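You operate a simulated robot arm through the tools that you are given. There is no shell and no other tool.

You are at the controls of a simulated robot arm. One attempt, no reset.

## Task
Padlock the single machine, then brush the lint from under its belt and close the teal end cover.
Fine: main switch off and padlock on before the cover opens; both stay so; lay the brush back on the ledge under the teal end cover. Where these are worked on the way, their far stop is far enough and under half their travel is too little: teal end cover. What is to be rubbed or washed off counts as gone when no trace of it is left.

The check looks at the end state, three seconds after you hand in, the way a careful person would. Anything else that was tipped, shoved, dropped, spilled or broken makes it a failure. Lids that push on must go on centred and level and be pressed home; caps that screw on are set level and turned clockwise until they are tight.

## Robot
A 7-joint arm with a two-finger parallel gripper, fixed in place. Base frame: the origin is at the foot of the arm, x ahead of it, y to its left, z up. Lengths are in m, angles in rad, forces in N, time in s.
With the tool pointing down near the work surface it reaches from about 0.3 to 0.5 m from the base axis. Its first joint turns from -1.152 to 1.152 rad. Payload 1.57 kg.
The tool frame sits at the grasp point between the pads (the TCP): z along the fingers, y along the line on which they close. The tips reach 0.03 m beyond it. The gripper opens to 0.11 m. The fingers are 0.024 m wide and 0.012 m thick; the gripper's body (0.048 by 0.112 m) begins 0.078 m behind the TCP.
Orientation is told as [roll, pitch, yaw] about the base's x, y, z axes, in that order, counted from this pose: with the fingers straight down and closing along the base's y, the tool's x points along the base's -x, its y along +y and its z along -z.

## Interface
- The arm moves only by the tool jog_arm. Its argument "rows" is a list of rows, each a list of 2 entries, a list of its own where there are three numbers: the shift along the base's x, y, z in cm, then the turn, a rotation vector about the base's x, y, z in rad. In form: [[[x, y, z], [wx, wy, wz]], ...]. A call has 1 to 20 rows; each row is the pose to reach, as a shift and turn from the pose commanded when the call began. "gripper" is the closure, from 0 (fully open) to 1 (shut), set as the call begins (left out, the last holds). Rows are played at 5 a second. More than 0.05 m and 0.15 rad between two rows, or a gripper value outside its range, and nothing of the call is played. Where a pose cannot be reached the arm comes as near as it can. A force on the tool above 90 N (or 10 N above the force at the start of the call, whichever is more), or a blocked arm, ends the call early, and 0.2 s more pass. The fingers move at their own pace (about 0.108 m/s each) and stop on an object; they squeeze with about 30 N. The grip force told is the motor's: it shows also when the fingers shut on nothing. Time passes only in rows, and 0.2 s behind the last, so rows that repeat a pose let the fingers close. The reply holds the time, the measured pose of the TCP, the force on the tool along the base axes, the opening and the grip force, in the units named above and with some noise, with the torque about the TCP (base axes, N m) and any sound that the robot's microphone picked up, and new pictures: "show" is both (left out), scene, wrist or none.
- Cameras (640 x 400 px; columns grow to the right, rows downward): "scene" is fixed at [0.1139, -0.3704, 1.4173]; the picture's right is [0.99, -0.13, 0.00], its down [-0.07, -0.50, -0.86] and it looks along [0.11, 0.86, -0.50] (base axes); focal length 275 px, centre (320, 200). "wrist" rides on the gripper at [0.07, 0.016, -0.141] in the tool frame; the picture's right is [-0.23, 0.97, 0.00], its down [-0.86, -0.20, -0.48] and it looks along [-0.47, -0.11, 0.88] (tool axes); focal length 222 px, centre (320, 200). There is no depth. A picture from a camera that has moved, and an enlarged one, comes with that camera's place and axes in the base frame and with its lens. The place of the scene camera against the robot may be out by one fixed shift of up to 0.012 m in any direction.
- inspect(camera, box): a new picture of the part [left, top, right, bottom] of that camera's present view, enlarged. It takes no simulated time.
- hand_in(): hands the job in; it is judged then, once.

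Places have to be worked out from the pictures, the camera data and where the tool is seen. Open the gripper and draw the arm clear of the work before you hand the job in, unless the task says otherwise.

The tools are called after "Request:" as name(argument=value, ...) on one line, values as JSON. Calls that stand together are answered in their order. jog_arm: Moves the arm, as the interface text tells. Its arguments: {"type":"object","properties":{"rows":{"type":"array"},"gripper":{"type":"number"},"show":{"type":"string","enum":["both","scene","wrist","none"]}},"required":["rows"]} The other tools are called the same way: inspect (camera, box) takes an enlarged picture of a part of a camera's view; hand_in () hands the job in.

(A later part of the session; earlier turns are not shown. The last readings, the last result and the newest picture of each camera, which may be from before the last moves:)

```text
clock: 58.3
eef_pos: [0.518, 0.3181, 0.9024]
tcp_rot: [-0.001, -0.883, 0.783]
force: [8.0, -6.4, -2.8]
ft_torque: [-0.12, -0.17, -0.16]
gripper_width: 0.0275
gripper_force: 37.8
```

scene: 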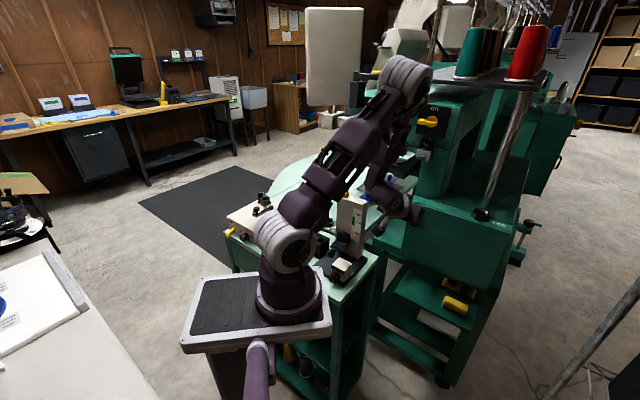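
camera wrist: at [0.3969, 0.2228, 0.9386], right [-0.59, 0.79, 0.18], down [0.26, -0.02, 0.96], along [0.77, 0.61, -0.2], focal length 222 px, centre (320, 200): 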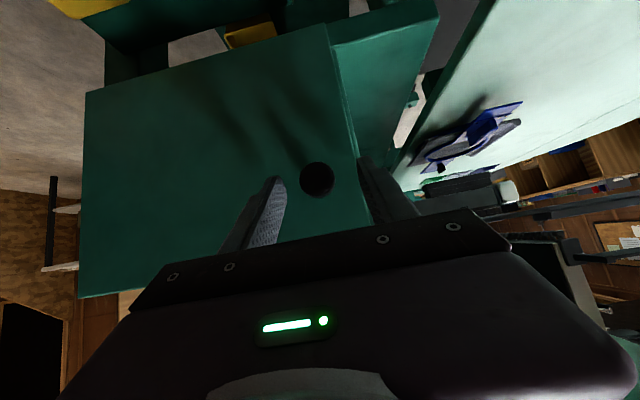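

The knob (27 mm) is gripped. I pull gently along the expected arc of a hinge at the right edge, first only about 5°.

Request:
jog_arm(rows=[[[-0.4, -0.55, 0], [0, 0, 0.025]], [[-0.8, -1.15, 0], [0, 0, 0.055]], [[-1.2, -1.83, 0], [0, 0, 0.087]], [[-1.2, -1.83, 0], [0, 0, 0.087]]])

Request:
inspect(camera="scene", box=[380, 190, 540, 310])

```text
clock: 59.3
eef_pos: [0.5053, 0.3006, 0.9022]
tcp_rot: [-0.001, -0.886, 0.871]
force: [18.2, -13.1, 9.3]
ft_torque: [-0.41, -0.1, -0.42]
gripper_width: 0.0275
gripper_force: 37.8
camera wrist: at [0.3948, 0.1946, 0.938], right [-0.65, 0.74, 0.18], down [0.26, 0.0, 0.97], along [0.71, 0.67, -0.19], focal length 222 px, centre (320, 200)
```

scene: 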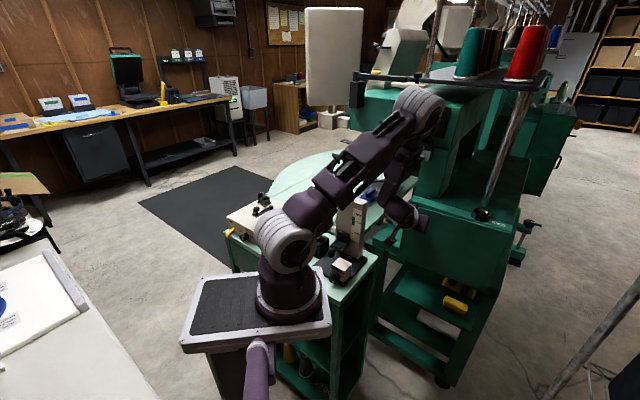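
wrist: 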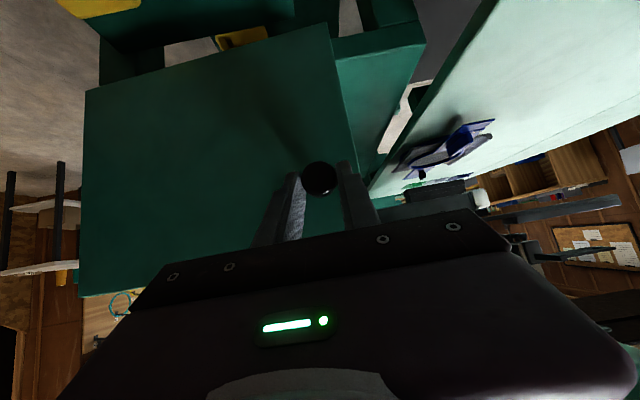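

```text
3.33 times, centred on (460, 250) of scene
camera zoom: at [0.1141, -0.3708, 1.4172], right [0.99, -0.13, 0.0], down [-0.07, -0.5, -0.86], along [0.11, 0.86, -0.5], focal length 915 px, centre (-147, 33)
```

zoom: 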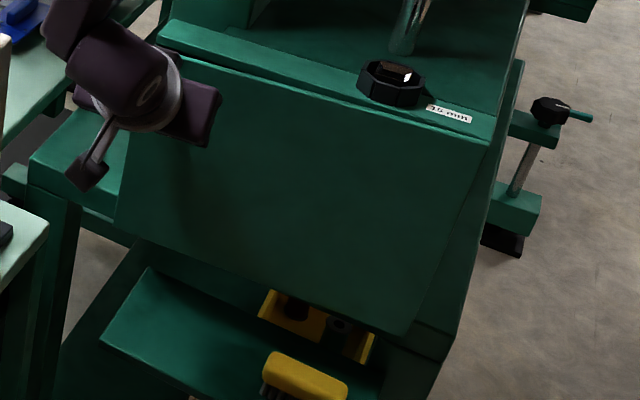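

The cover follows and swings on its right edge; the side load suggests the hinge lies a bit deeper. I continue the arc to about 30° with that correction.

Request:
jog_arm(rows=[[[-0.83, -2.09, 0], [0, 0, 0.0873]], [[-1.6, -4.17, 0], [0, 0, 0.1745]], [[-2.18, -6.31, 0], [0, 0, 0.2618]], [[-2.56, -8.49, 0], [0, 0, 0.3491]], [[-2.75, -10.7, 0], [0, 0, 0.4363]], [[-2.75, -10.7, 0], [0, 0, 0.4363]]])

Request:
inspect(camera="scene", box=[380, 190, 540, 310])

```text
clock: 60.7
eef_pos: [0.4708, 0.1982, 0.9002]
tcp_rot: [0.015, -0.882, 1.31]
force: [-60.9, 13.7, 22.3]
ft_torque: [1.17, 0.76, 1.29]
gripper_width: 0.0276
gripper_force: 38.0
camera wrist: at [0.4179, 0.0544, 0.9365], right [-0.91, 0.38, 0.19], down [0.25, 0.12, 0.96], along [0.34, 0.92, -0.2], focal length 222 px, centre (320, 200)
```

scene: 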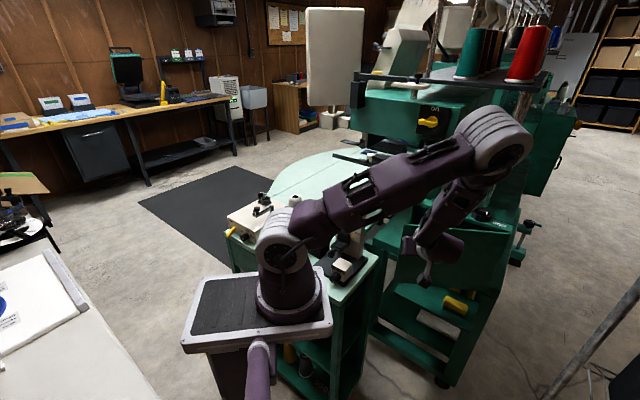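
wrist: 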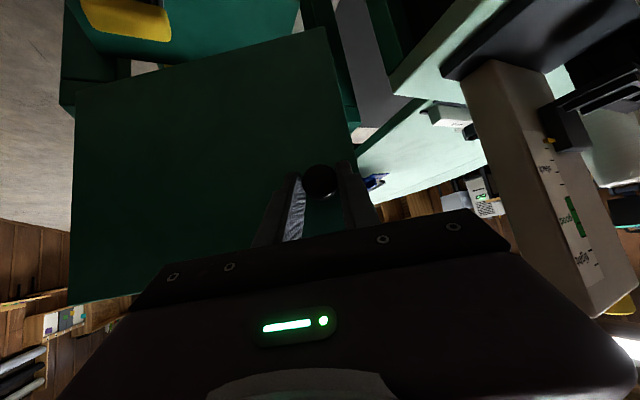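

```text
3.33 times, centred on (460, 250) of scene
camera zoom: at [0.112, -0.3703, 1.4176], right [0.99, -0.13, 0.0], down [-0.06, -0.5, -0.86], along [0.11, 0.86, -0.5], focal length 915 px, centre (-147, 33)
```

zoom: 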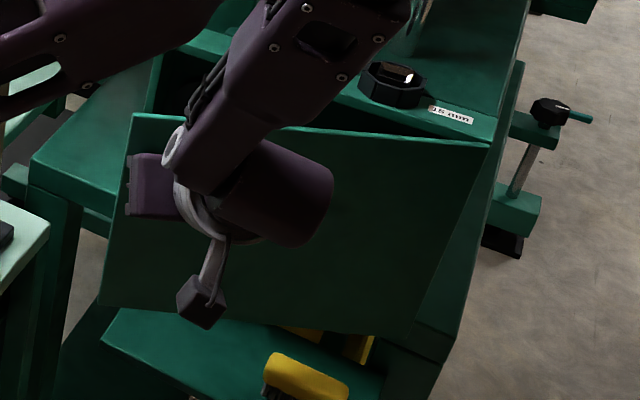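

The door is at about 30°, and the load shows I over-corrected a little. I relieve it, release the knob and back off along the tool axis to look at the opening.

Request:
jog_arm(rows=[[[-0.3, 0.1, 0], [0, 0, 0]], [[-0.3, 0.1, 0], [0, 0, 0]]], show="none")

Request:
jog_arm(rows=[[[0, 0, 0], [0, 0, 0]], [[0, 0, 0], [0, 0, 0]], [[-0.4, -1.5, 1.2], [0, 0, 0]], [[-1.0, -3.7, 3.1], [0, 0, 0]], [[-1.6, -6.0, 5.0], [0, 0, 0]], [[-1.6, -6.0, 5.0], [0, 0, 0]]], gripper=0.4)

Request:
inspect(camera="scene", box=[380, 190, 540, 310])

```text
clock: 61.3
eef_pos: [0.47, 0.1986, 0.8993]
tcp_rot: [0.012, -0.877, 1.308]
force: [-48.8, 11.1, 1.9]
ft_torque: [0.34, 0.47, 1.08]
gripper_width: 0.0275
gripper_force: 38.5
```

```text
clock: 62.7
eef_pos: [0.4593, 0.1346, 0.95]
tcp_rot: [0.0, -0.882, 1.307]
force: [0.3, -0.3, -0.2]
ft_torque: [0.02, -0.02, 0.02]
gripper_width: 0.066
gripper_force: 0.0
camera wrist: at [0.4043, -0.0079, 0.9866], right [-0.9, 0.39, 0.18], down [0.24, 0.12, 0.96], along [0.36, 0.91, -0.2], focal length 222 px, centre (320, 200)
```

scene: 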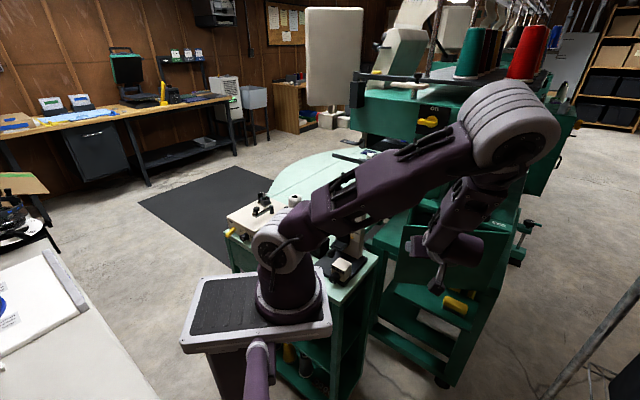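
wrist: 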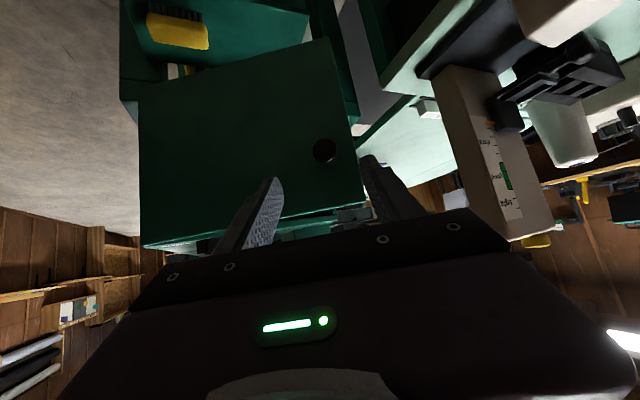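

```text
3.33 times, centred on (460, 250) of scene
camera zoom: at [0.1139, -0.3704, 1.4173], right [0.99, -0.13, 0.0], down [-0.07, -0.5, -0.86], along [0.11, 0.86, -0.5], focal length 915 px, centre (-147, 33)
```

zoom: 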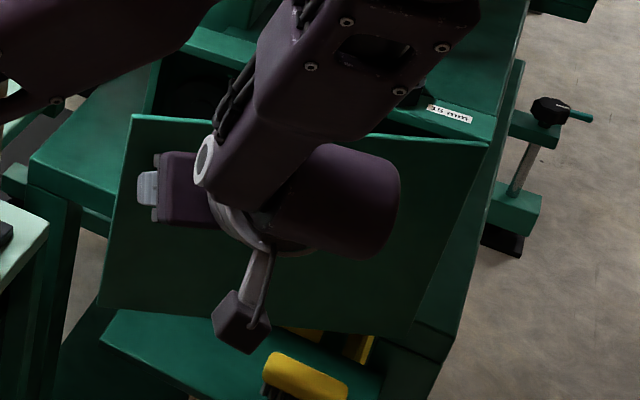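

The door stays where I left it, about 30° open. I'll push it fully open from the inside with closed fingers pointing down: I rise over the door's top edge, turn the tool vertical and move in behind it.

Request:
jog_arm(rows=[[[0, 0, 3], [-0.0965, 0.0558, -0.061]], [[0, 0, 6.5], [-0.193, 0.1117, -0.1219]], [[0.5, 1, 10], [-0.2896, 0.1675, -0.1829]], [[1.5, 3, 13], [-0.3861, 0.2233, -0.2438]], [[3, 5.5, 14], [-0.4826, 0.2791, -0.3048]], [[4.5, 8, 14], [-0.5792, 0.335, -0.3657]], [[6, 10, 14], [-0.6757, 0.3908, -0.4267]], [[7.1, 11.3, 14], [-0.7722, 0.4466, -0.4876]], [[7.1, 11.3, 14], [-0.7722, 0.4466, -0.4876]]], gripper=1)

Request:
inspect(camera="wrist", box=[180, 0, 500, 240])

```text
clock: 64.7
eef_pos: [0.5301, 0.2485, 1.0904]
tcp_rot: [0.0, 0.002, 0.785]
force: [-0.9, -0.8, -0.9]
ft_torque: [-0.03, 0.02, -0.02]
gripper_width: 0.0001
gripper_force: 21.2
camera wrist: at [0.4691, 0.2115, 1.2322], right [-0.53, 0.85, 0.0], down [0.75, 0.46, 0.48], along [0.41, 0.25, -0.88], focal length 222 px, centre (320, 200)
```

scene: 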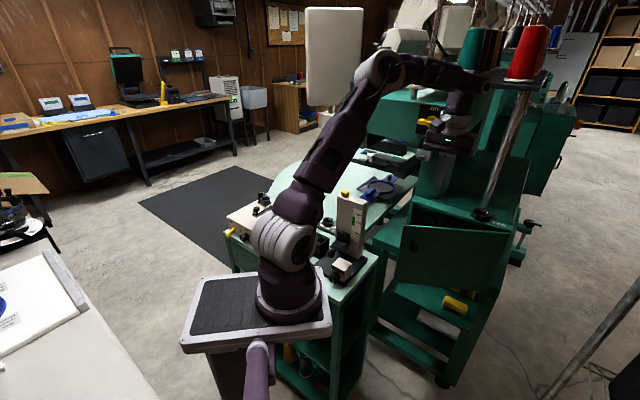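
wrist: 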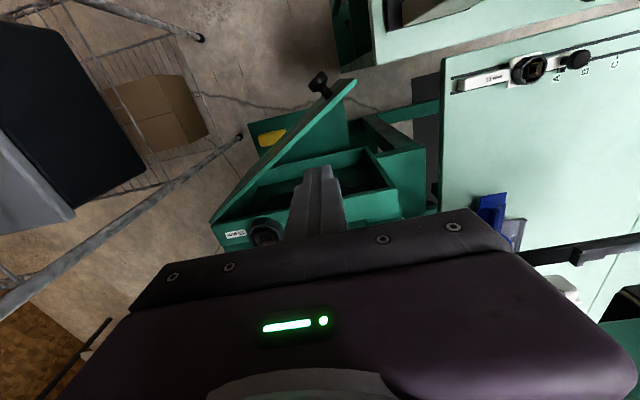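

```text
1.67 times, centred on (340, 120) of wrist
camera zoom: at [0.4691, 0.2115, 1.2322], right [-0.53, 0.85, 0.0], down [0.75, 0.46, 0.48], along [0.41, 0.25, -0.88], focal length 370 px, centre (287, 333)
```

zoom: 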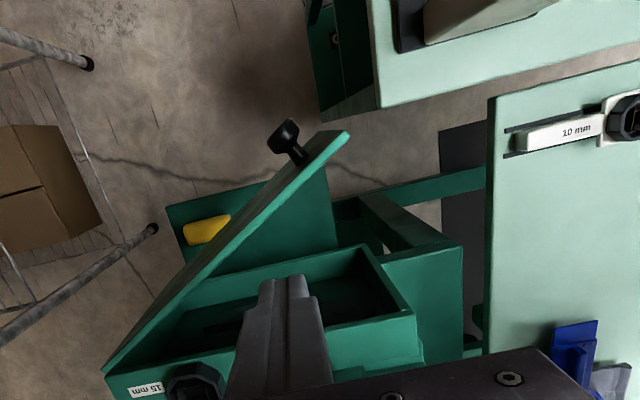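

From above everything is clear: the door stands about 30° open with a gap behind it. I shift 3 cm inward and lower the closed fingers into that gap.

Request:
jog_arm(rows=[[[1.0, 1.0, -2], [0, 0, 0]], [[2.1, 2.1, -5], [0, 0, 0]], [[2.1, 2.1, -9], [0, 0, 0]], [[2.1, 2.1, -13], [0, 0, 0]], [[2.1, 2.1, -16], [0, 0, 0]], [[2.1, 2.1, -16], [0, 0, 0]]])

Request:
inspect(camera="wrist", box=[160, 0, 480, 240])

```text
clock: 66.1
eef_pos: [0.5497, 0.2722, 0.9314]
tcp_rot: [0.001, -0.001, 0.786]
force: [0.3, 0.0, 0.2]
ft_torque: [-0.02, -0.02, 0.03]
gripper_width: 0.0
gripper_force: 21.3
camera wrist: at [0.4898, 0.2343, 1.0736], right [-0.53, 0.85, 0.0], down [0.75, 0.46, 0.48], along [0.41, 0.25, -0.88], focal length 222 px, centre (320, 200)
```

scene: 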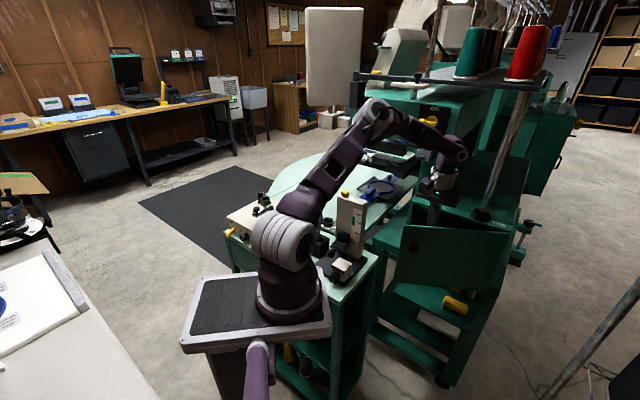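
wrist: 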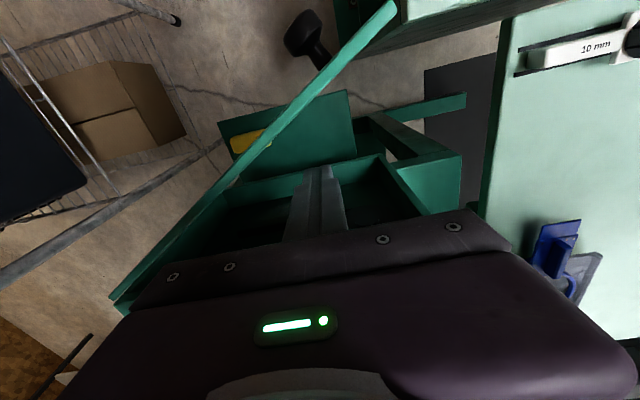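

```text
1.67 times, centred on (320, 120) of wrist
camera zoom: at [0.4898, 0.2343, 1.0736], right [-0.53, 0.85, 0.0], down [0.75, 0.46, 0.48], along [0.41, 0.25, -0.88], focal length 370 px, centre (320, 333)
```

zoom: 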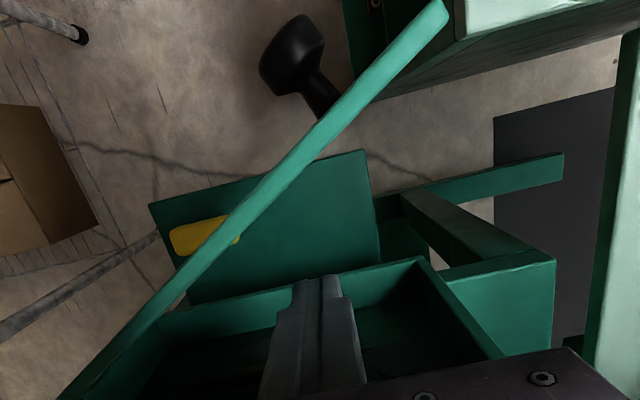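

The fingers are behind the door. I sweep them along the door's arc to swing it to about 90°.

Request:
jog_arm(rows=[[[-1.0, -1.4, 0], [0, 0, 0]], [[-2.0, -2.8, 0], [0, 0, 0]], [[-2.95, -6.2, 0], [0, 0, 0]], [[-3.3, -9.6, 0], [0, 0, 0]], [[-3.0, -13.1, 0], [0, 0, 0]], [[-2.2, -16.5, 0], [0, 0, 0]], [[-0.7, -19.7, 0], [0, 0, 0]], [[1.2, -22.6, 0], [0, 0, 0]], [[1.2, -22.6, 0], [0, 0, 0]]])

```text
clock: 68.1
eef_pos: [0.56, 0.0445, 0.9324]
tcp_rot: [0.001, 0.001, 0.785]
force: [0.2, 0.0, 0.5]
ft_torque: [0.04, -0.01, 0.04]
gripper_width: 0.0
gripper_force: 21.5
camera wrist: at [0.5004, 0.0066, 1.0752], right [-0.53, 0.85, 0.0], down [0.75, 0.46, 0.48], along [0.41, 0.25, -0.88], focal length 222 px, centre (320, 200)
```

scene: 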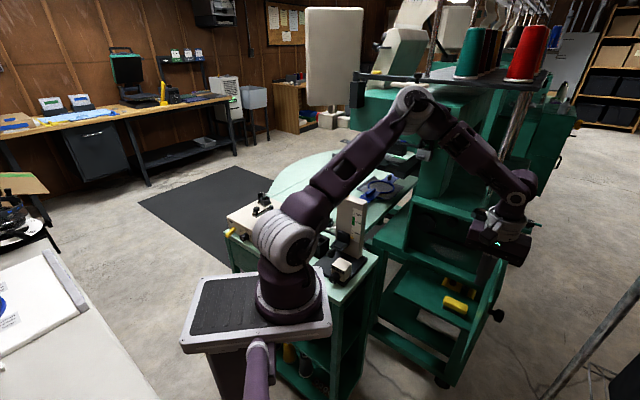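
wrist: 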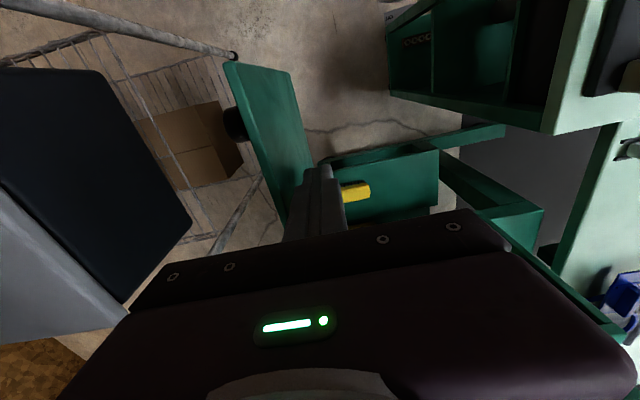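

The door is around 90–95° and still free. I push on toward its far stop, watching the force.

Request:
jog_arm(rows=[[[1.3, -1.2, 0], [0, 0, 0]], [[2.6, -2.4, 0], [0, 0, 0]], [[4.0, -3.4, 0], [0, 0, 0]], [[5.5, -4.4, 0], [0, 0, 0]], [[5.5, -4.4, 0], [0, 0, 0]]])

```text
clock: 69.1
eef_pos: [0.6066, 0.0086, 0.9298]
tcp_rot: [0.039, 0.011, 0.794]
force: [-28.7, 9.0, 10.4]
ft_torque: [-0.18, -0.7, 0.14]
gripper_width: 0.0
gripper_force: 21.3
stopped in row 5: the force on the tool passed its limit at 106 N (the readings are from after the stop); the commanded pose is now the measured one
camera wrist: at [0.551, -0.0323, 1.073], right [-0.53, 0.84, 0.03], down [0.76, 0.46, 0.46], along [0.37, 0.27, -0.89], focal length 222 px, centre (320, 200)
```

scene: 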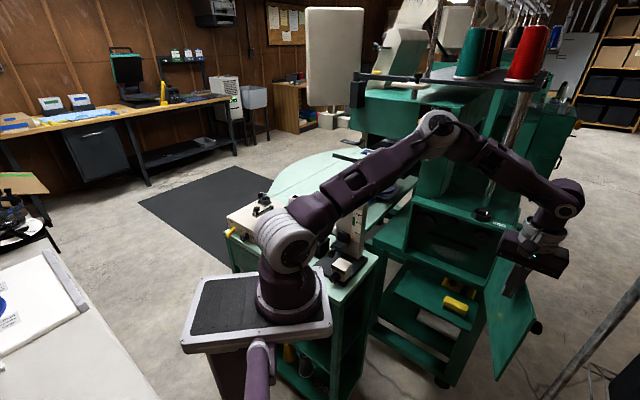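
wrist: 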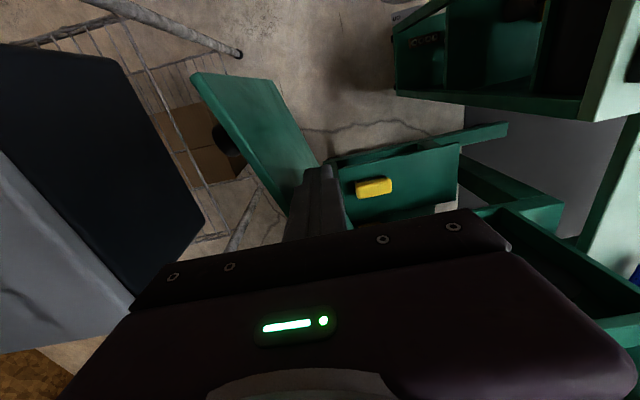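

The cover has reached its far stop (≈108°). I draw the tool off the door and tilt it up to look into the opened compartment.

Request:
jog_arm(rows=[[[-2, 2, 0], [0, 0, 0]], [[-4, 4.5, 1], [0.092, -0.092, 0]], [[-6, 7.5, 2], [0.185, -0.185, 0]], [[-8, 10.5, 3], [0.278, -0.278, 0]], [[-9.5, 12.5, 4], [0.37, -0.37, 0]], [[-10.5, 14, 4], [0.463, -0.463, 0]], [[-10.5, 14, 4], [0.555, -0.555, 0]], [[-10.5, 14, 4], [0.555, -0.555, 0]]])

Request:
inspect(camera="wrist", box=[120, 40, 480, 240])

Request:
inspect(camera="scene", box=[380, 180, 560, 320])

```text
clock: 70.9
eef_pos: [0.5036, 0.1463, 0.9678]
tcp_rot: [0.023, -0.777, 0.794]
force: [-0.3, -0.1, -0.1]
ft_torque: [-0.01, 0.0, 0.02]
gripper_width: 0.0001
gripper_force: 21.3
camera wrist: at [0.3904, 0.0495, 1.0202], right [-0.59, 0.79, 0.18], down [0.35, 0.05, 0.94], along [0.73, 0.62, -0.3], focal length 222 px, centre (320, 200)
```

scene: 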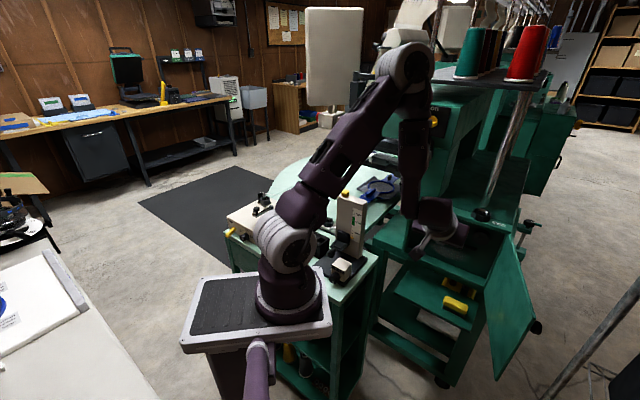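
wrist: 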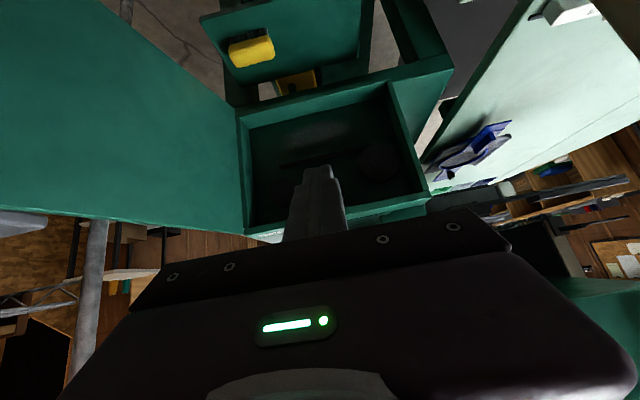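

```text
1.78 times, centred on (300, 140) of wrist
camera zoom: at [0.3904, 0.0495, 1.0202], right [-0.59, 0.79, 0.18], down [0.35, 0.05, 0.94], along [0.73, 0.62, -0.3], focal length 395 px, centre (356, 307)
```

zoom: 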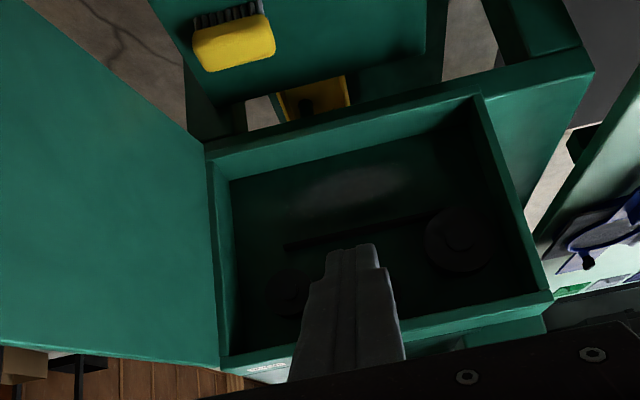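

```text
2.86 times, centred on (470, 250) of scene
camera zoom: at [0.1139, -0.3704, 1.4173], right [0.99, -0.13, 0.0], down [-0.07, -0.5, -0.86], along [0.11, 0.86, -0.5], focal length 785 px, centre (-109, 57)
```

zoom: 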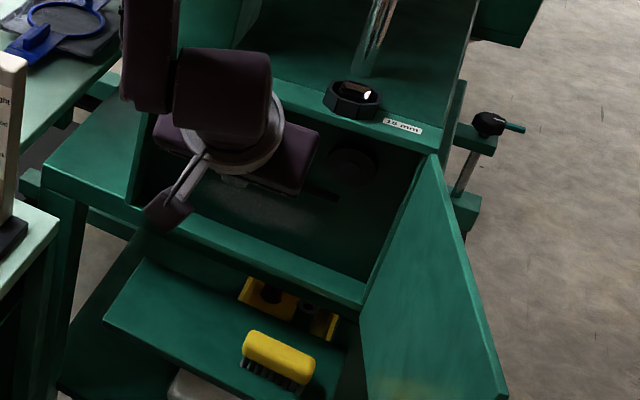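

Inside I see two pulleys with a belt, and a grey fuzzy patch below the belt: the lint. I enlarge to locate it.

Request:
inspect(camera="wrist", box=[240, 90, 420, 210])

Request:
inspect(camera="scene", box=[430, 215, 510, 265])

```text
3.33 times, centred on (330, 150) of wrist
camera zoom: at [0.3904, 0.0495, 1.0202], right [-0.59, 0.79, 0.18], down [0.35, 0.05, 0.94], along [0.73, 0.62, -0.3], focal length 740 px, centre (287, 367)
```

zoom: 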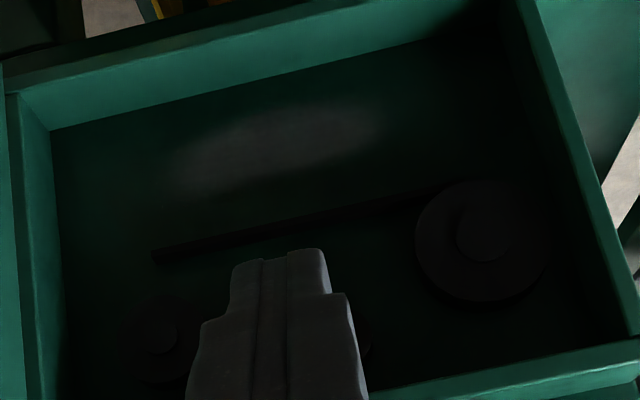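

```text
8.00 times, centred on (470, 240) of scene
camera zoom: at [0.1139, -0.3704, 1.4173], right [0.99, -0.13, 0.0], down [-0.07, -0.5, -0.86], along [0.11, 0.86, -0.5], focal length 2197 px, centre (-880, -120)
```

zoom: 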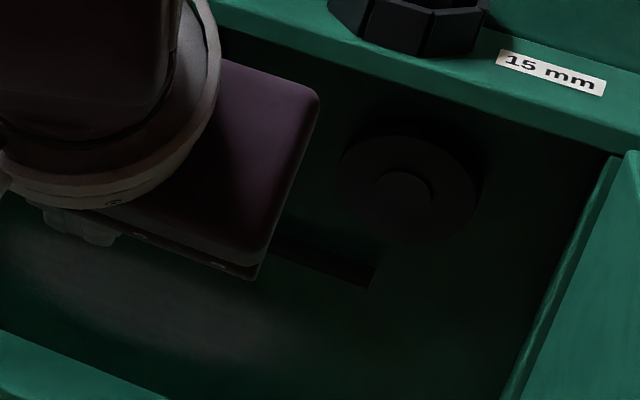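

The lint patch lies on the compartment's back wall at roughly u −0.31…−0.19, z 0.75…0.81, below the belt (z≈0.836). Next is the brush on the ledge; I enlarge it to get its place and orientation.

Request:
inspect(camera="wrist", box=[200, 20, 320, 110])

Request:
inspect(camera="scene", box=[430, 260, 500, 320])

```text
4.44 times, centred on (260, 65) of wrist
camera zoom: at [0.3904, 0.0495, 1.0202], right [-0.59, 0.79, 0.18], down [0.35, 0.05, 0.94], along [0.73, 0.62, -0.3], focal length 987 px, centre (587, 800)
```

zoom: 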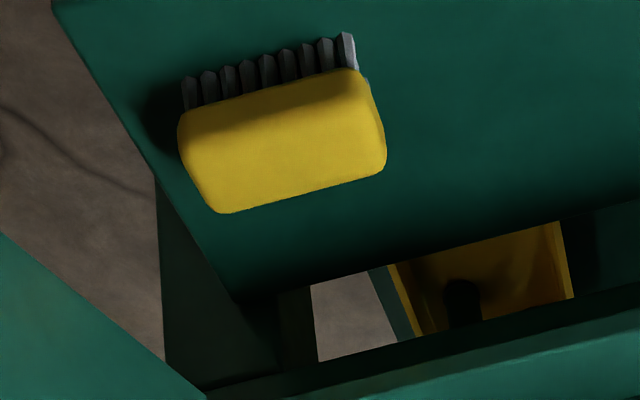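

```text
6.67 times, centred on (465, 290) of scene
camera zoom: at [0.1139, -0.3704, 1.4173], right [0.99, -0.13, 0.0], down [-0.07, -0.5, -0.86], along [0.11, 0.86, -0.5], focal length 1831 px, centre (-647, -400)
```

zoom: 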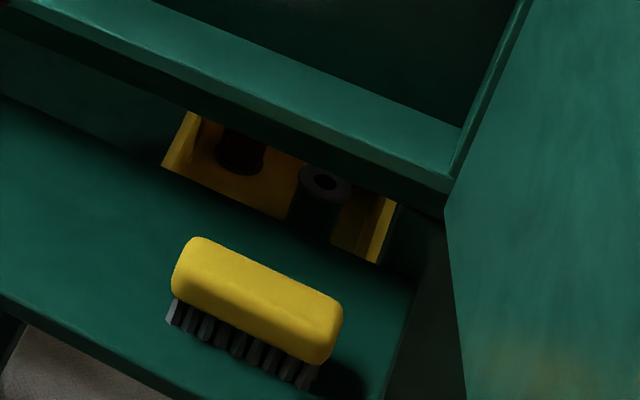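

The brush lies along the ledge, about 67 mm long, centred near m 0.576/u −0.328, top z≈0.665. I go above it with the tool straight down and the fingers open to take it by its ends.

Request:
jog_arm(rows=[[[2, 0.4, 0], [-0.078, 0.078, 0]], [[4, 0.8, 0], [-0.157, 0.157, 0]], [[6, 1.2, -1], [-0.235, 0.235, 0]], [[8, 1.6, -3], [-0.314, 0.314, 0]], [[10, 2, -6], [-0.392, 0.392, 0]], [[11.5, 2.4, -9.5], [-0.471, 0.471, 0]], [[12.9, 2.7, -12.8], [-0.549, 0.549, 0]], [[12.9, 2.7, -12.8], [-0.549, 0.549, 0]]], gripper=0.2)

Request:
inspect(camera="wrist", box=[220, 80, 420, 220])

```text
clock: 72.7
eef_pos: [0.6326, 0.1731, 0.8435]
tcp_rot: [0.031, 0.004, 0.792]
force: [0.6, -1.0, -0.5]
ft_torque: [0.0, 0.0, -0.02]
gripper_width: 0.0881
gripper_force: 0.1
camera wrist: at [0.576, 0.1324, 0.9864], right [-0.53, 0.85, 0.03], down [0.75, 0.46, 0.47], along [0.38, 0.27, -0.88], focal length 222 px, centre (320, 200)
```

scene: 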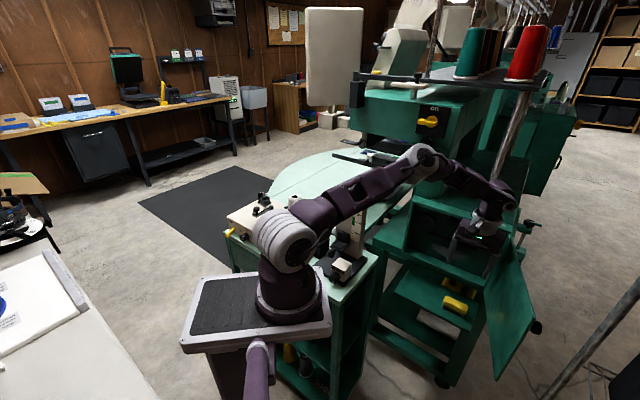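
wrist: 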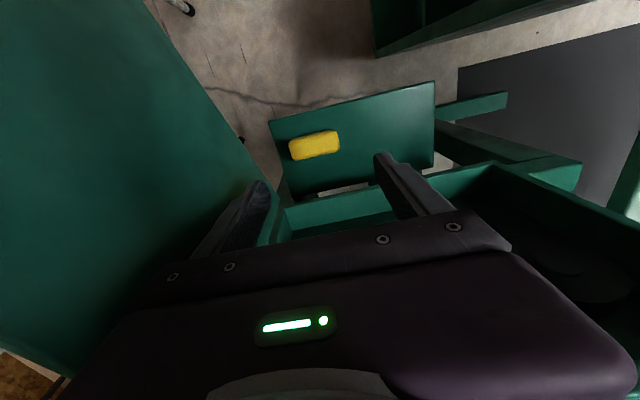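

```text
2.86 times, centred on (320, 150) of wrist
camera zoom: at [0.576, 0.1324, 0.9864], right [-0.53, 0.85, 0.03], down [0.75, 0.46, 0.47], along [0.38, 0.27, -0.88], focal length 635 px, centre (320, 343)
```

zoom: 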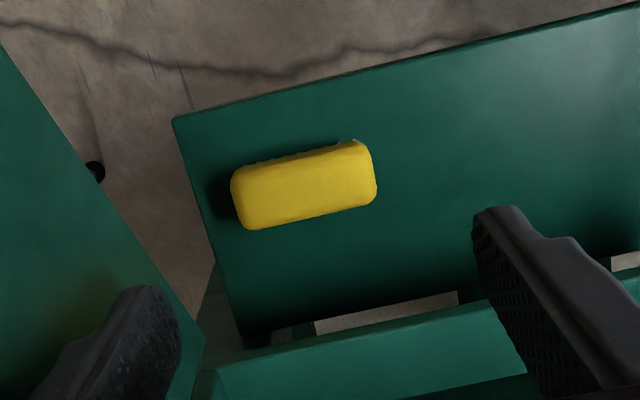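

The brush centre is at m≈0.583, u≈−0.331, 70 mm long; the door leaves about a centimetre beside the right finger. I set the opening to 80 mm, level the tool and come down to just above the brush.

Request:
jog_arm(rows=[[[0.6, 0.2, -3], [-0.011, -0.011, -0.003]], [[1.33, 0.47, -6.5], [-0.022, -0.022, -0.007]], [[1.33, 0.47, -10], [-0.022, -0.022, -0.007]], [[1.33, 0.47, -13], [-0.022, -0.022, -0.007]], [[1.33, 0.47, -13], [-0.022, -0.022, -0.007]]], gripper=0.273)

Request:
inspect(camera="wrist", box=[220, 100, 420, 240])

Request:
inspect(camera="scene", box=[420, 220, 560, 330])

```text
clock: 73.9
eef_pos: [0.6471, 0.1771, 0.711]
tcp_rot: [0.001, 0.001, 0.785]
force: [0.7, 0.5, 0.1]
ft_torque: [-0.01, -0.05, 0.0]
gripper_width: 0.08
gripper_force: 0.1
camera wrist: at [0.5862, 0.1401, 0.8531], right [-0.53, 0.85, 0.0], down [0.75, 0.46, 0.48], along [0.41, 0.25, -0.88], focal length 222 px, centre (320, 200)
```

scene: 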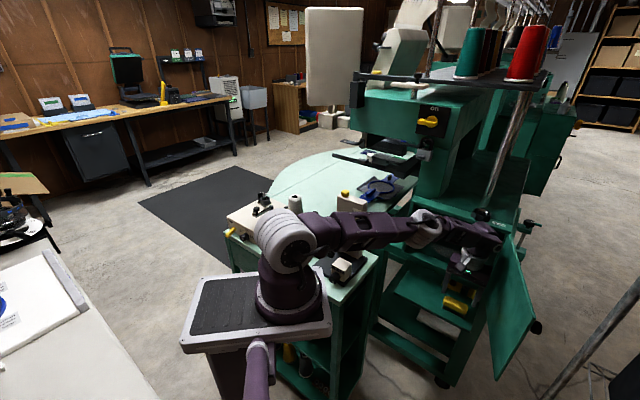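
wrist: 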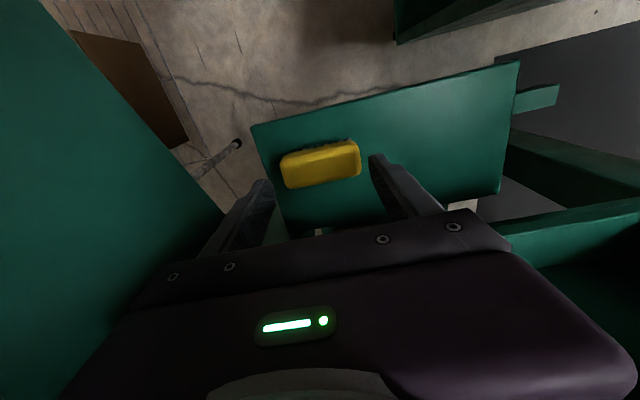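

```text
2.86 times, centred on (320, 170) of wrist
camera zoom: at [0.5862, 0.1401, 0.8531], right [-0.53, 0.85, 0.0], down [0.75, 0.46, 0.48], along [0.41, 0.25, -0.88], focal length 635 px, centre (320, 286)
```

zoom: 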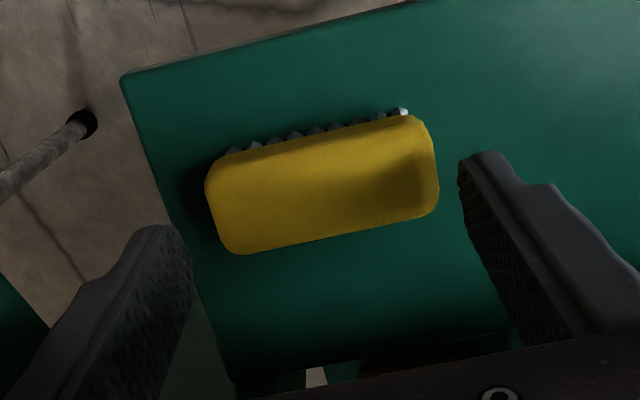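

```text
3.64 times, centred on (490, 275) of scene
camera zoom: at [0.1139, -0.3704, 1.4173], right [0.99, -0.13, 0.0], down [-0.07, -0.5, -0.86], along [0.11, 0.86, -0.5], focal length 999 px, centre (-298, -73)
```

zoom: 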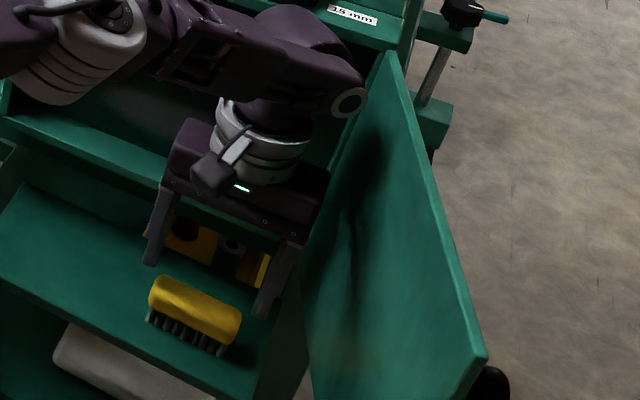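

The fingers straddle the brush's ends with a few millimetres on each side. I lower to the grasp height.

Request:
jog_arm(rows=[[[0, 0, -1.7], [0, 0, 0]], [[0, 0, -3.4], [0, 0, 0]], [[0, 0, -4.9], [0, 0, 0]], [[0, 0, -4.9], [0, 0, 0]]], show="wrist")

Request:
inspect(camera="wrist", box=[220, 100, 420, 240])

```text
clock: 74.9
eef_pos: [0.634, 0.1717, 0.6699]
tcp_rot: [0.001, 0.0, 0.785]
force: [0.0, 0.2, 0.7]
ft_torque: [0.01, -0.02, 0.01]
gripper_width: 0.08
gripper_force: 0.1
out of reach, approached as far as the arm can: row 1, 2, 3, 4
camera wrist: at [0.5733, 0.1345, 0.8105], right [-0.53, 0.85, 0.0], down [0.75, 0.46, 0.48], along [0.41, 0.25, -0.88], focal length 222 px, centre (320, 200)
```

wrist: 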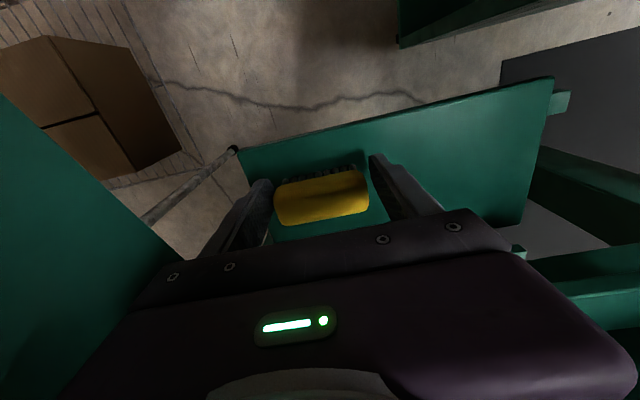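

```text
2.86 times, centred on (320, 170) of wrist
camera zoom: at [0.5733, 0.1345, 0.8105], right [-0.53, 0.85, 0.0], down [0.75, 0.46, 0.48], along [0.41, 0.25, -0.88], focal length 635 px, centre (320, 286)
```

zoom: 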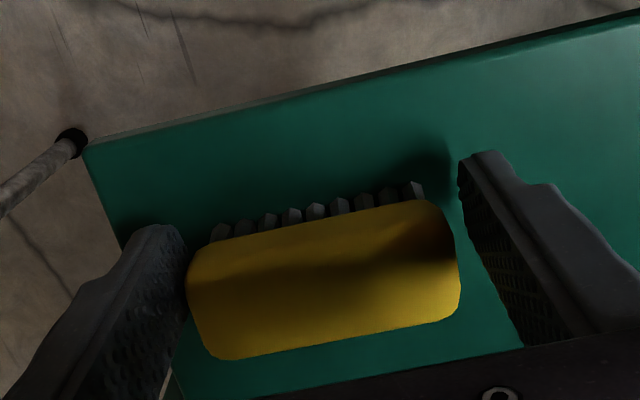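

With the tool exactly vertical the brush is just out of reach. I lift, lean the tool 10° outward (pitch 80°), correct the sideways offset and come down again.

Request:
jog_arm(rows=[[[0, 0, 1.5], [0, 0, 0]], [[0.2, -0.1, 3.0], [0.04, -0.04, 0]], [[0.62, -0.02, 3.2], [0.08, -0.08, 0]], [[1.12, 0.48, 3.0], [0.1234, -0.1234, 0]], [[1.12, 0.48, 1.5], [0.1234, -0.1234, 0]], [[1.12, 0.48, 1.0], [0.1234, -0.1234, 0]]], show="wrist")

Request:
inspect(camera="wrist", box=[220, 100, 420, 240])

```text
clock: 76.3
eef_pos: [0.6423, 0.1743, 0.68]
tcp_rot: [-0.001, -0.174, 0.784]
force: [0.7, 0.5, 0.4]
ft_torque: [-0.01, 0.01, 0.02]
gripper_width: 0.08
gripper_force: 0.0
camera wrist: at [0.5652, 0.1217, 0.807], right [-0.53, 0.85, 0.04], down [0.68, 0.4, 0.62], along [0.51, 0.36, -0.78], focal length 222 px, centre (320, 200)
```

wrist: 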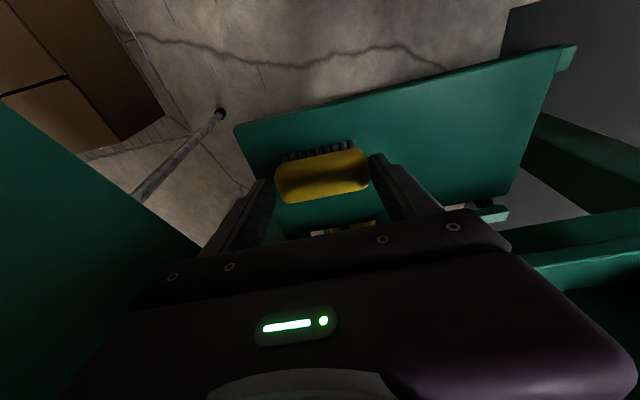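

```text
2.86 times, centred on (320, 170) of wrist
camera zoom: at [0.5652, 0.1217, 0.807], right [-0.53, 0.85, 0.04], down [0.68, 0.4, 0.62], along [0.51, 0.36, -0.78], focal length 635 px, centre (320, 286)
```

zoom: 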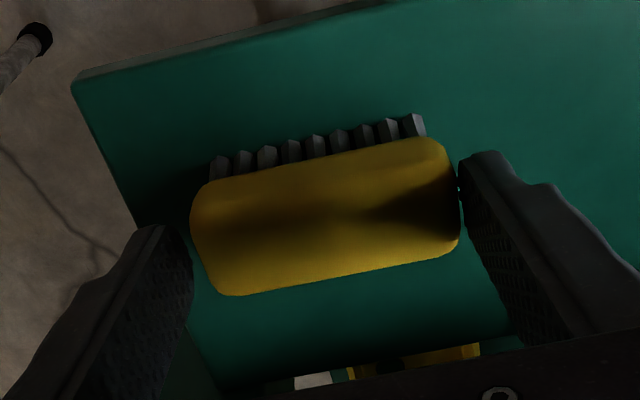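

The right finger would just clip the brush's end, so I open 4 mm wider, shift 2.5 mm left and then lower the last 1.5 cm.

Request:
jog_arm(rows=[[[-0.18, 0.18, 0], [0, 0, 0]], [[-0.18, 0.18, 0], [0, 0, 0]], [[-0.18, 0.18, -0.8], [0, 0, 0]], [[-0.18, 0.18, -1.6], [0, 0, 0]], [[-0.18, 0.18, -1.6], [0, 0, 0]]], gripper=0.235, show="wrist")

Request:
inspect(camera="wrist", box=[220, 100, 420, 240])

```text
clock: 77.5
eef_pos: [0.6411, 0.1802, 0.6643]
tcp_rot: [-0.001, -0.172, 0.784]
force: [-0.2, -0.2, 1.1]
ft_torque: [-0.02, -0.05, -0.02]
gripper_width: 0.084
gripper_force: 0.1
camera wrist: at [0.564, 0.1262, 0.7911], right [-0.53, 0.85, 0.04], down [0.68, 0.4, 0.62], along [0.51, 0.36, -0.78], focal length 222 px, centre (320, 200)
```

wrist: 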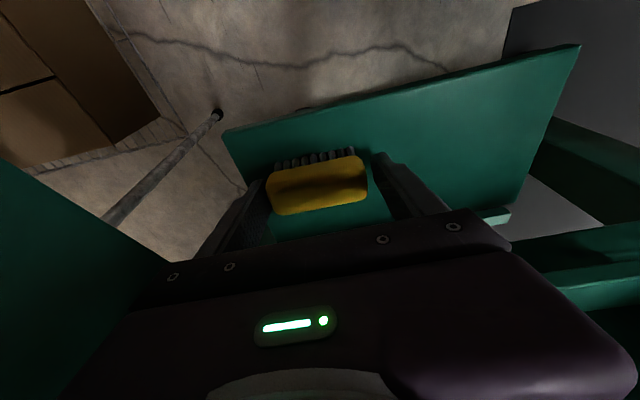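

```text
2.86 times, centred on (320, 170) of wrist
camera zoom: at [0.564, 0.1262, 0.7911], right [-0.53, 0.85, 0.04], down [0.68, 0.4, 0.62], along [0.51, 0.36, -0.78], focal length 635 px, centre (320, 286)
```

zoom: 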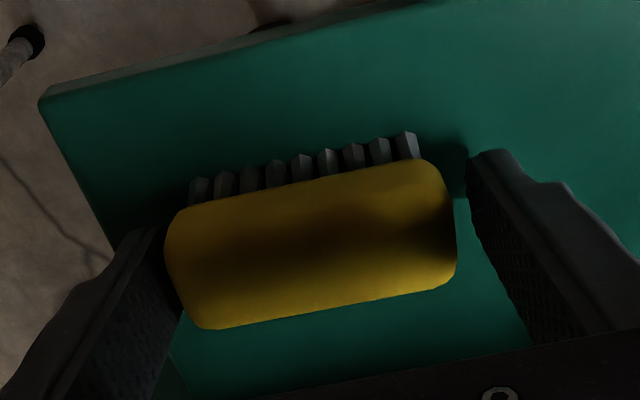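

The fingers are down beside the brush's ends without load. I close on it.

Request:
jog_arm(rows=[[[0.1, -0.1, 0], [0, 0, 0]], [[0.1, -0.1, 0], [0, 0, 0]], [[0.1, -0.1, 0], [0, 0, 0]]], gripper=1, show="wrist")

Request:
inspect(camera="wrist", box=[220, 100, 420, 240])

```text
clock: 78.3
eef_pos: [0.6412, 0.1802, 0.664]
tcp_rot: [0.001, -0.176, 0.786]
force: [-3.4, 2.8, 8.8]
ft_torque: [0.02, 0.05, -0.03]
gripper_width: 0.074
gripper_force: 30.3
camera wrist: at [0.5645, 0.1258, 0.791], right [-0.53, 0.85, 0.04], down [0.68, 0.4, 0.62], along [0.51, 0.36, -0.78], focal length 222 px, centre (320, 200)
```

wrist: 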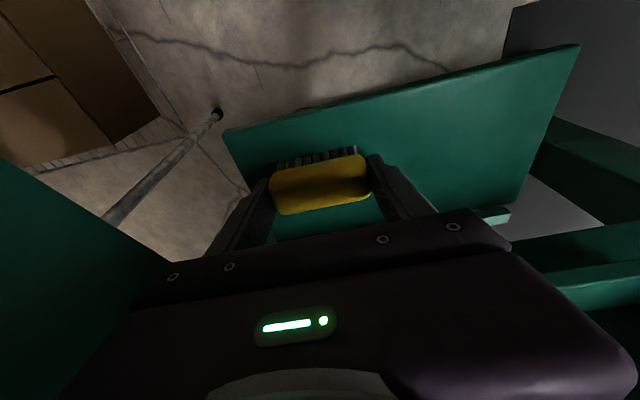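

```text
2.86 times, centred on (320, 170) of wrist
camera zoom: at [0.5645, 0.1258, 0.791], right [-0.53, 0.85, 0.04], down [0.68, 0.4, 0.62], along [0.51, 0.36, -0.78], focal length 635 px, centre (320, 286)
```

zoom: 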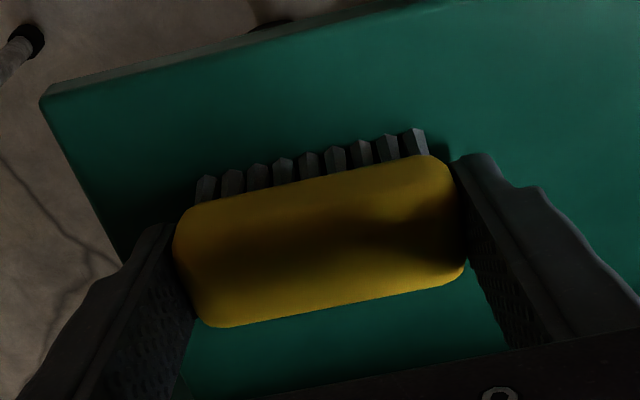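

The brush is gripped (74 mm). I lift it clear, back out and tilt the tool up so that the bristles turn toward the compartment's back wall.

Request:
jog_arm(rows=[[[0, 0, 2.6], [0, 0, 0]], [[-1.19, -0.34, 6.1], [0.071, -0.071, 0]], [[-2.96, -0.69, 9.6], [0.17, -0.17, 0]], [[-4.72, -1.05, 12.6], [0.269, -0.269, 0]], [[-6.14, -1.05, 14.6], [0.368, -0.368, 0]], [[-6.84, -0.34, 15.6], [0.467, -0.467, 0]], [[-7.2, 0.72, 15.6], [0.566, -0.566, 0]], [[-7.2, 1.43, 15.1], [0.665, -0.665, 0]], [[-7.2, 2.14, 14.6], [0.764, -0.764, 0]], [[-6.84, 2.49, 13.6], [0.802, -0.802, 0]], [[-6.84, 2.49, 13.6], [0.802, -0.802, 0]]])

Request:
inspect(camera="wrist", box=[180, 40, 460, 230])

Request:
inspect(camera="scene", box=[380, 180, 560, 320])

```text
clock: 80.7
eef_pos: [0.572, 0.205, 0.7995]
tcp_rot: [0.0, -1.309, 0.787]
force: [0.1, -0.7, 0.9]
ft_torque: [0.0, 0.02, 0.0]
gripper_width: 0.0
gripper_force: 21.5
camera wrist: at [0.4522, 0.1073, 0.7693], right [-0.65, 0.73, 0.22], down [-0.03, -0.31, 0.95], along [0.76, 0.61, 0.22], focal length 222 px, centre (320, 200)
```

scene: 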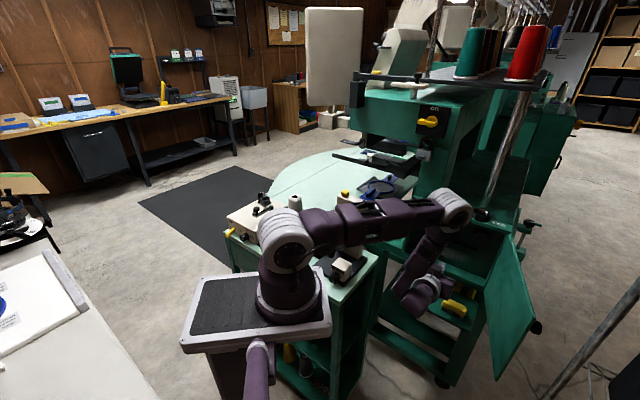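
wrist: 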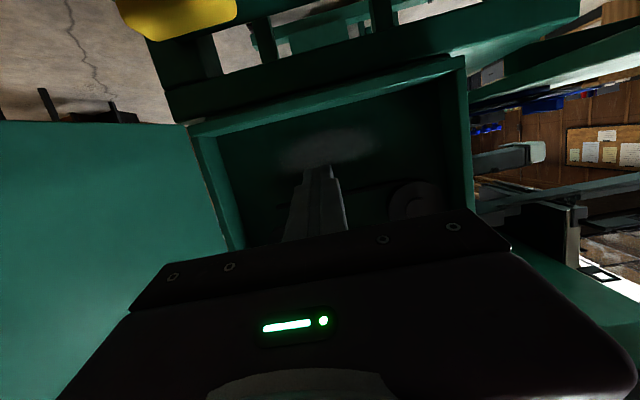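

```text
2.11 times, centred on (320, 135) of wrist
camera zoom: at [0.4522, 0.1073, 0.7693], right [-0.65, 0.73, 0.22], down [-0.03, -0.31, 0.95], along [0.76, 0.61, 0.22], focal length 468 px, centre (320, 337)
```

zoom: 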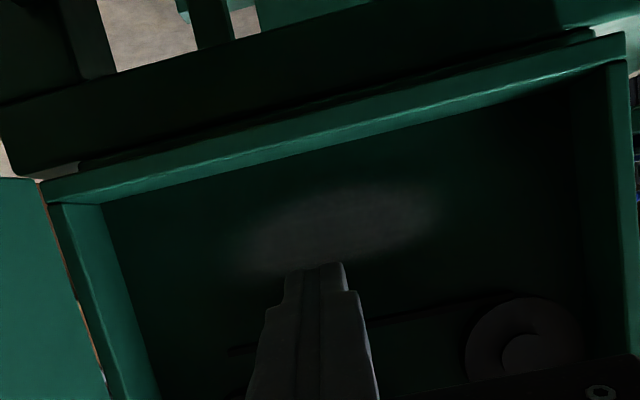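

```text
2.86 times, centred on (470, 250) of scene
camera zoom: at [0.1139, -0.3704, 1.4173], right [0.99, -0.13, 0.0], down [-0.07, -0.5, -0.86], along [0.11, 0.86, -0.5], focal length 785 px, centre (-109, 57)
```

zoom: 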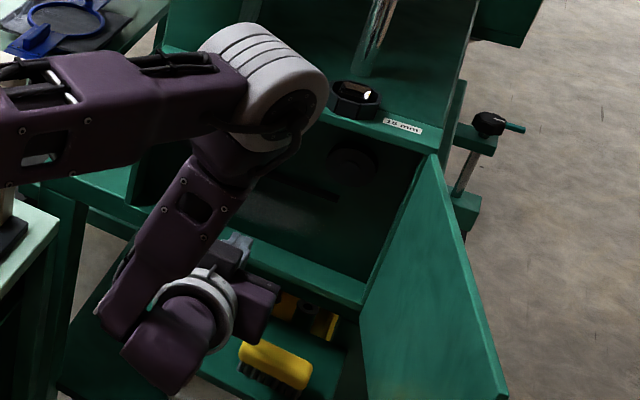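

The gripper is empty: the brush slipped at its rounded ends and still stands on the ledge. From this view I also get the wall more precisely (back wall m≈0.673, floor z≈0.729, lint centre u≈−0.252, z≈0.775). I'll re-grasp the brush across its width instead: first tilt the tool back down.

Request:
jog_arm(rows=[[[-1.0, -1.0, 1], [-0.1, 0.1, 0]], [[-2.0, -2.2, 2.5], [-0.2, 0.2, 0]], [[-2.2, -3.5, 4], [-0.3, 0.3, 0]], [[-1.8, -4.3, 5.5], [-0.4, 0.4, 0]], [[-1.0, -4.3, 6.5], [-0.5, 0.5, 0]], [[0, -4.2, 6.5], [-0.6, 0.6, 0]], [[0.2, -4.2, 6.5], [-0.7, 0.7, 0]], [[0.2, -4.2, 6.5], [-0.74, 0.74, 0]]], gripper=0.5)

```text
clock: 82.5
eef_pos: [0.5743, 0.1616, 0.8647]
tcp_rot: [0.001, -0.261, 0.785]
force: [-0.5, -0.3, 0.8]
ft_torque: [0.04, 0.01, -0.02]
gripper_width: 0.0551
gripper_force: 0.1
camera wrist: at [0.4903, 0.1004, 0.9835], right [-0.53, 0.84, 0.06], down [0.64, 0.36, 0.68], along [0.56, 0.4, -0.73], focal length 222 px, centre (320, 200)
```

scene: 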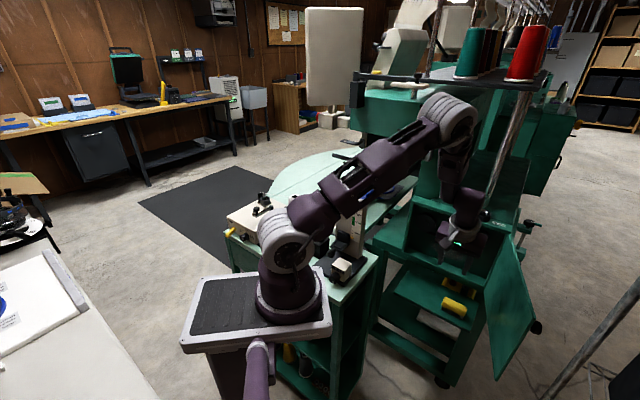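
wrist: 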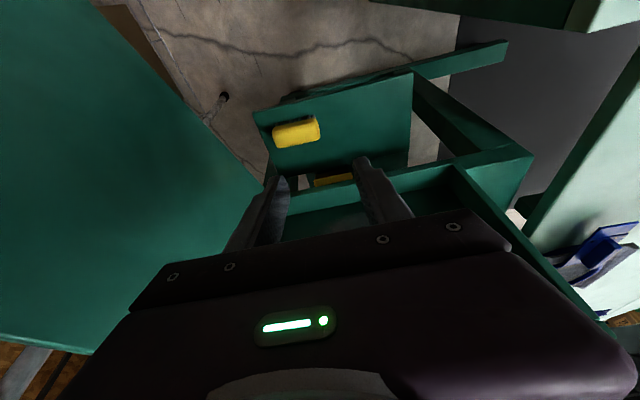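

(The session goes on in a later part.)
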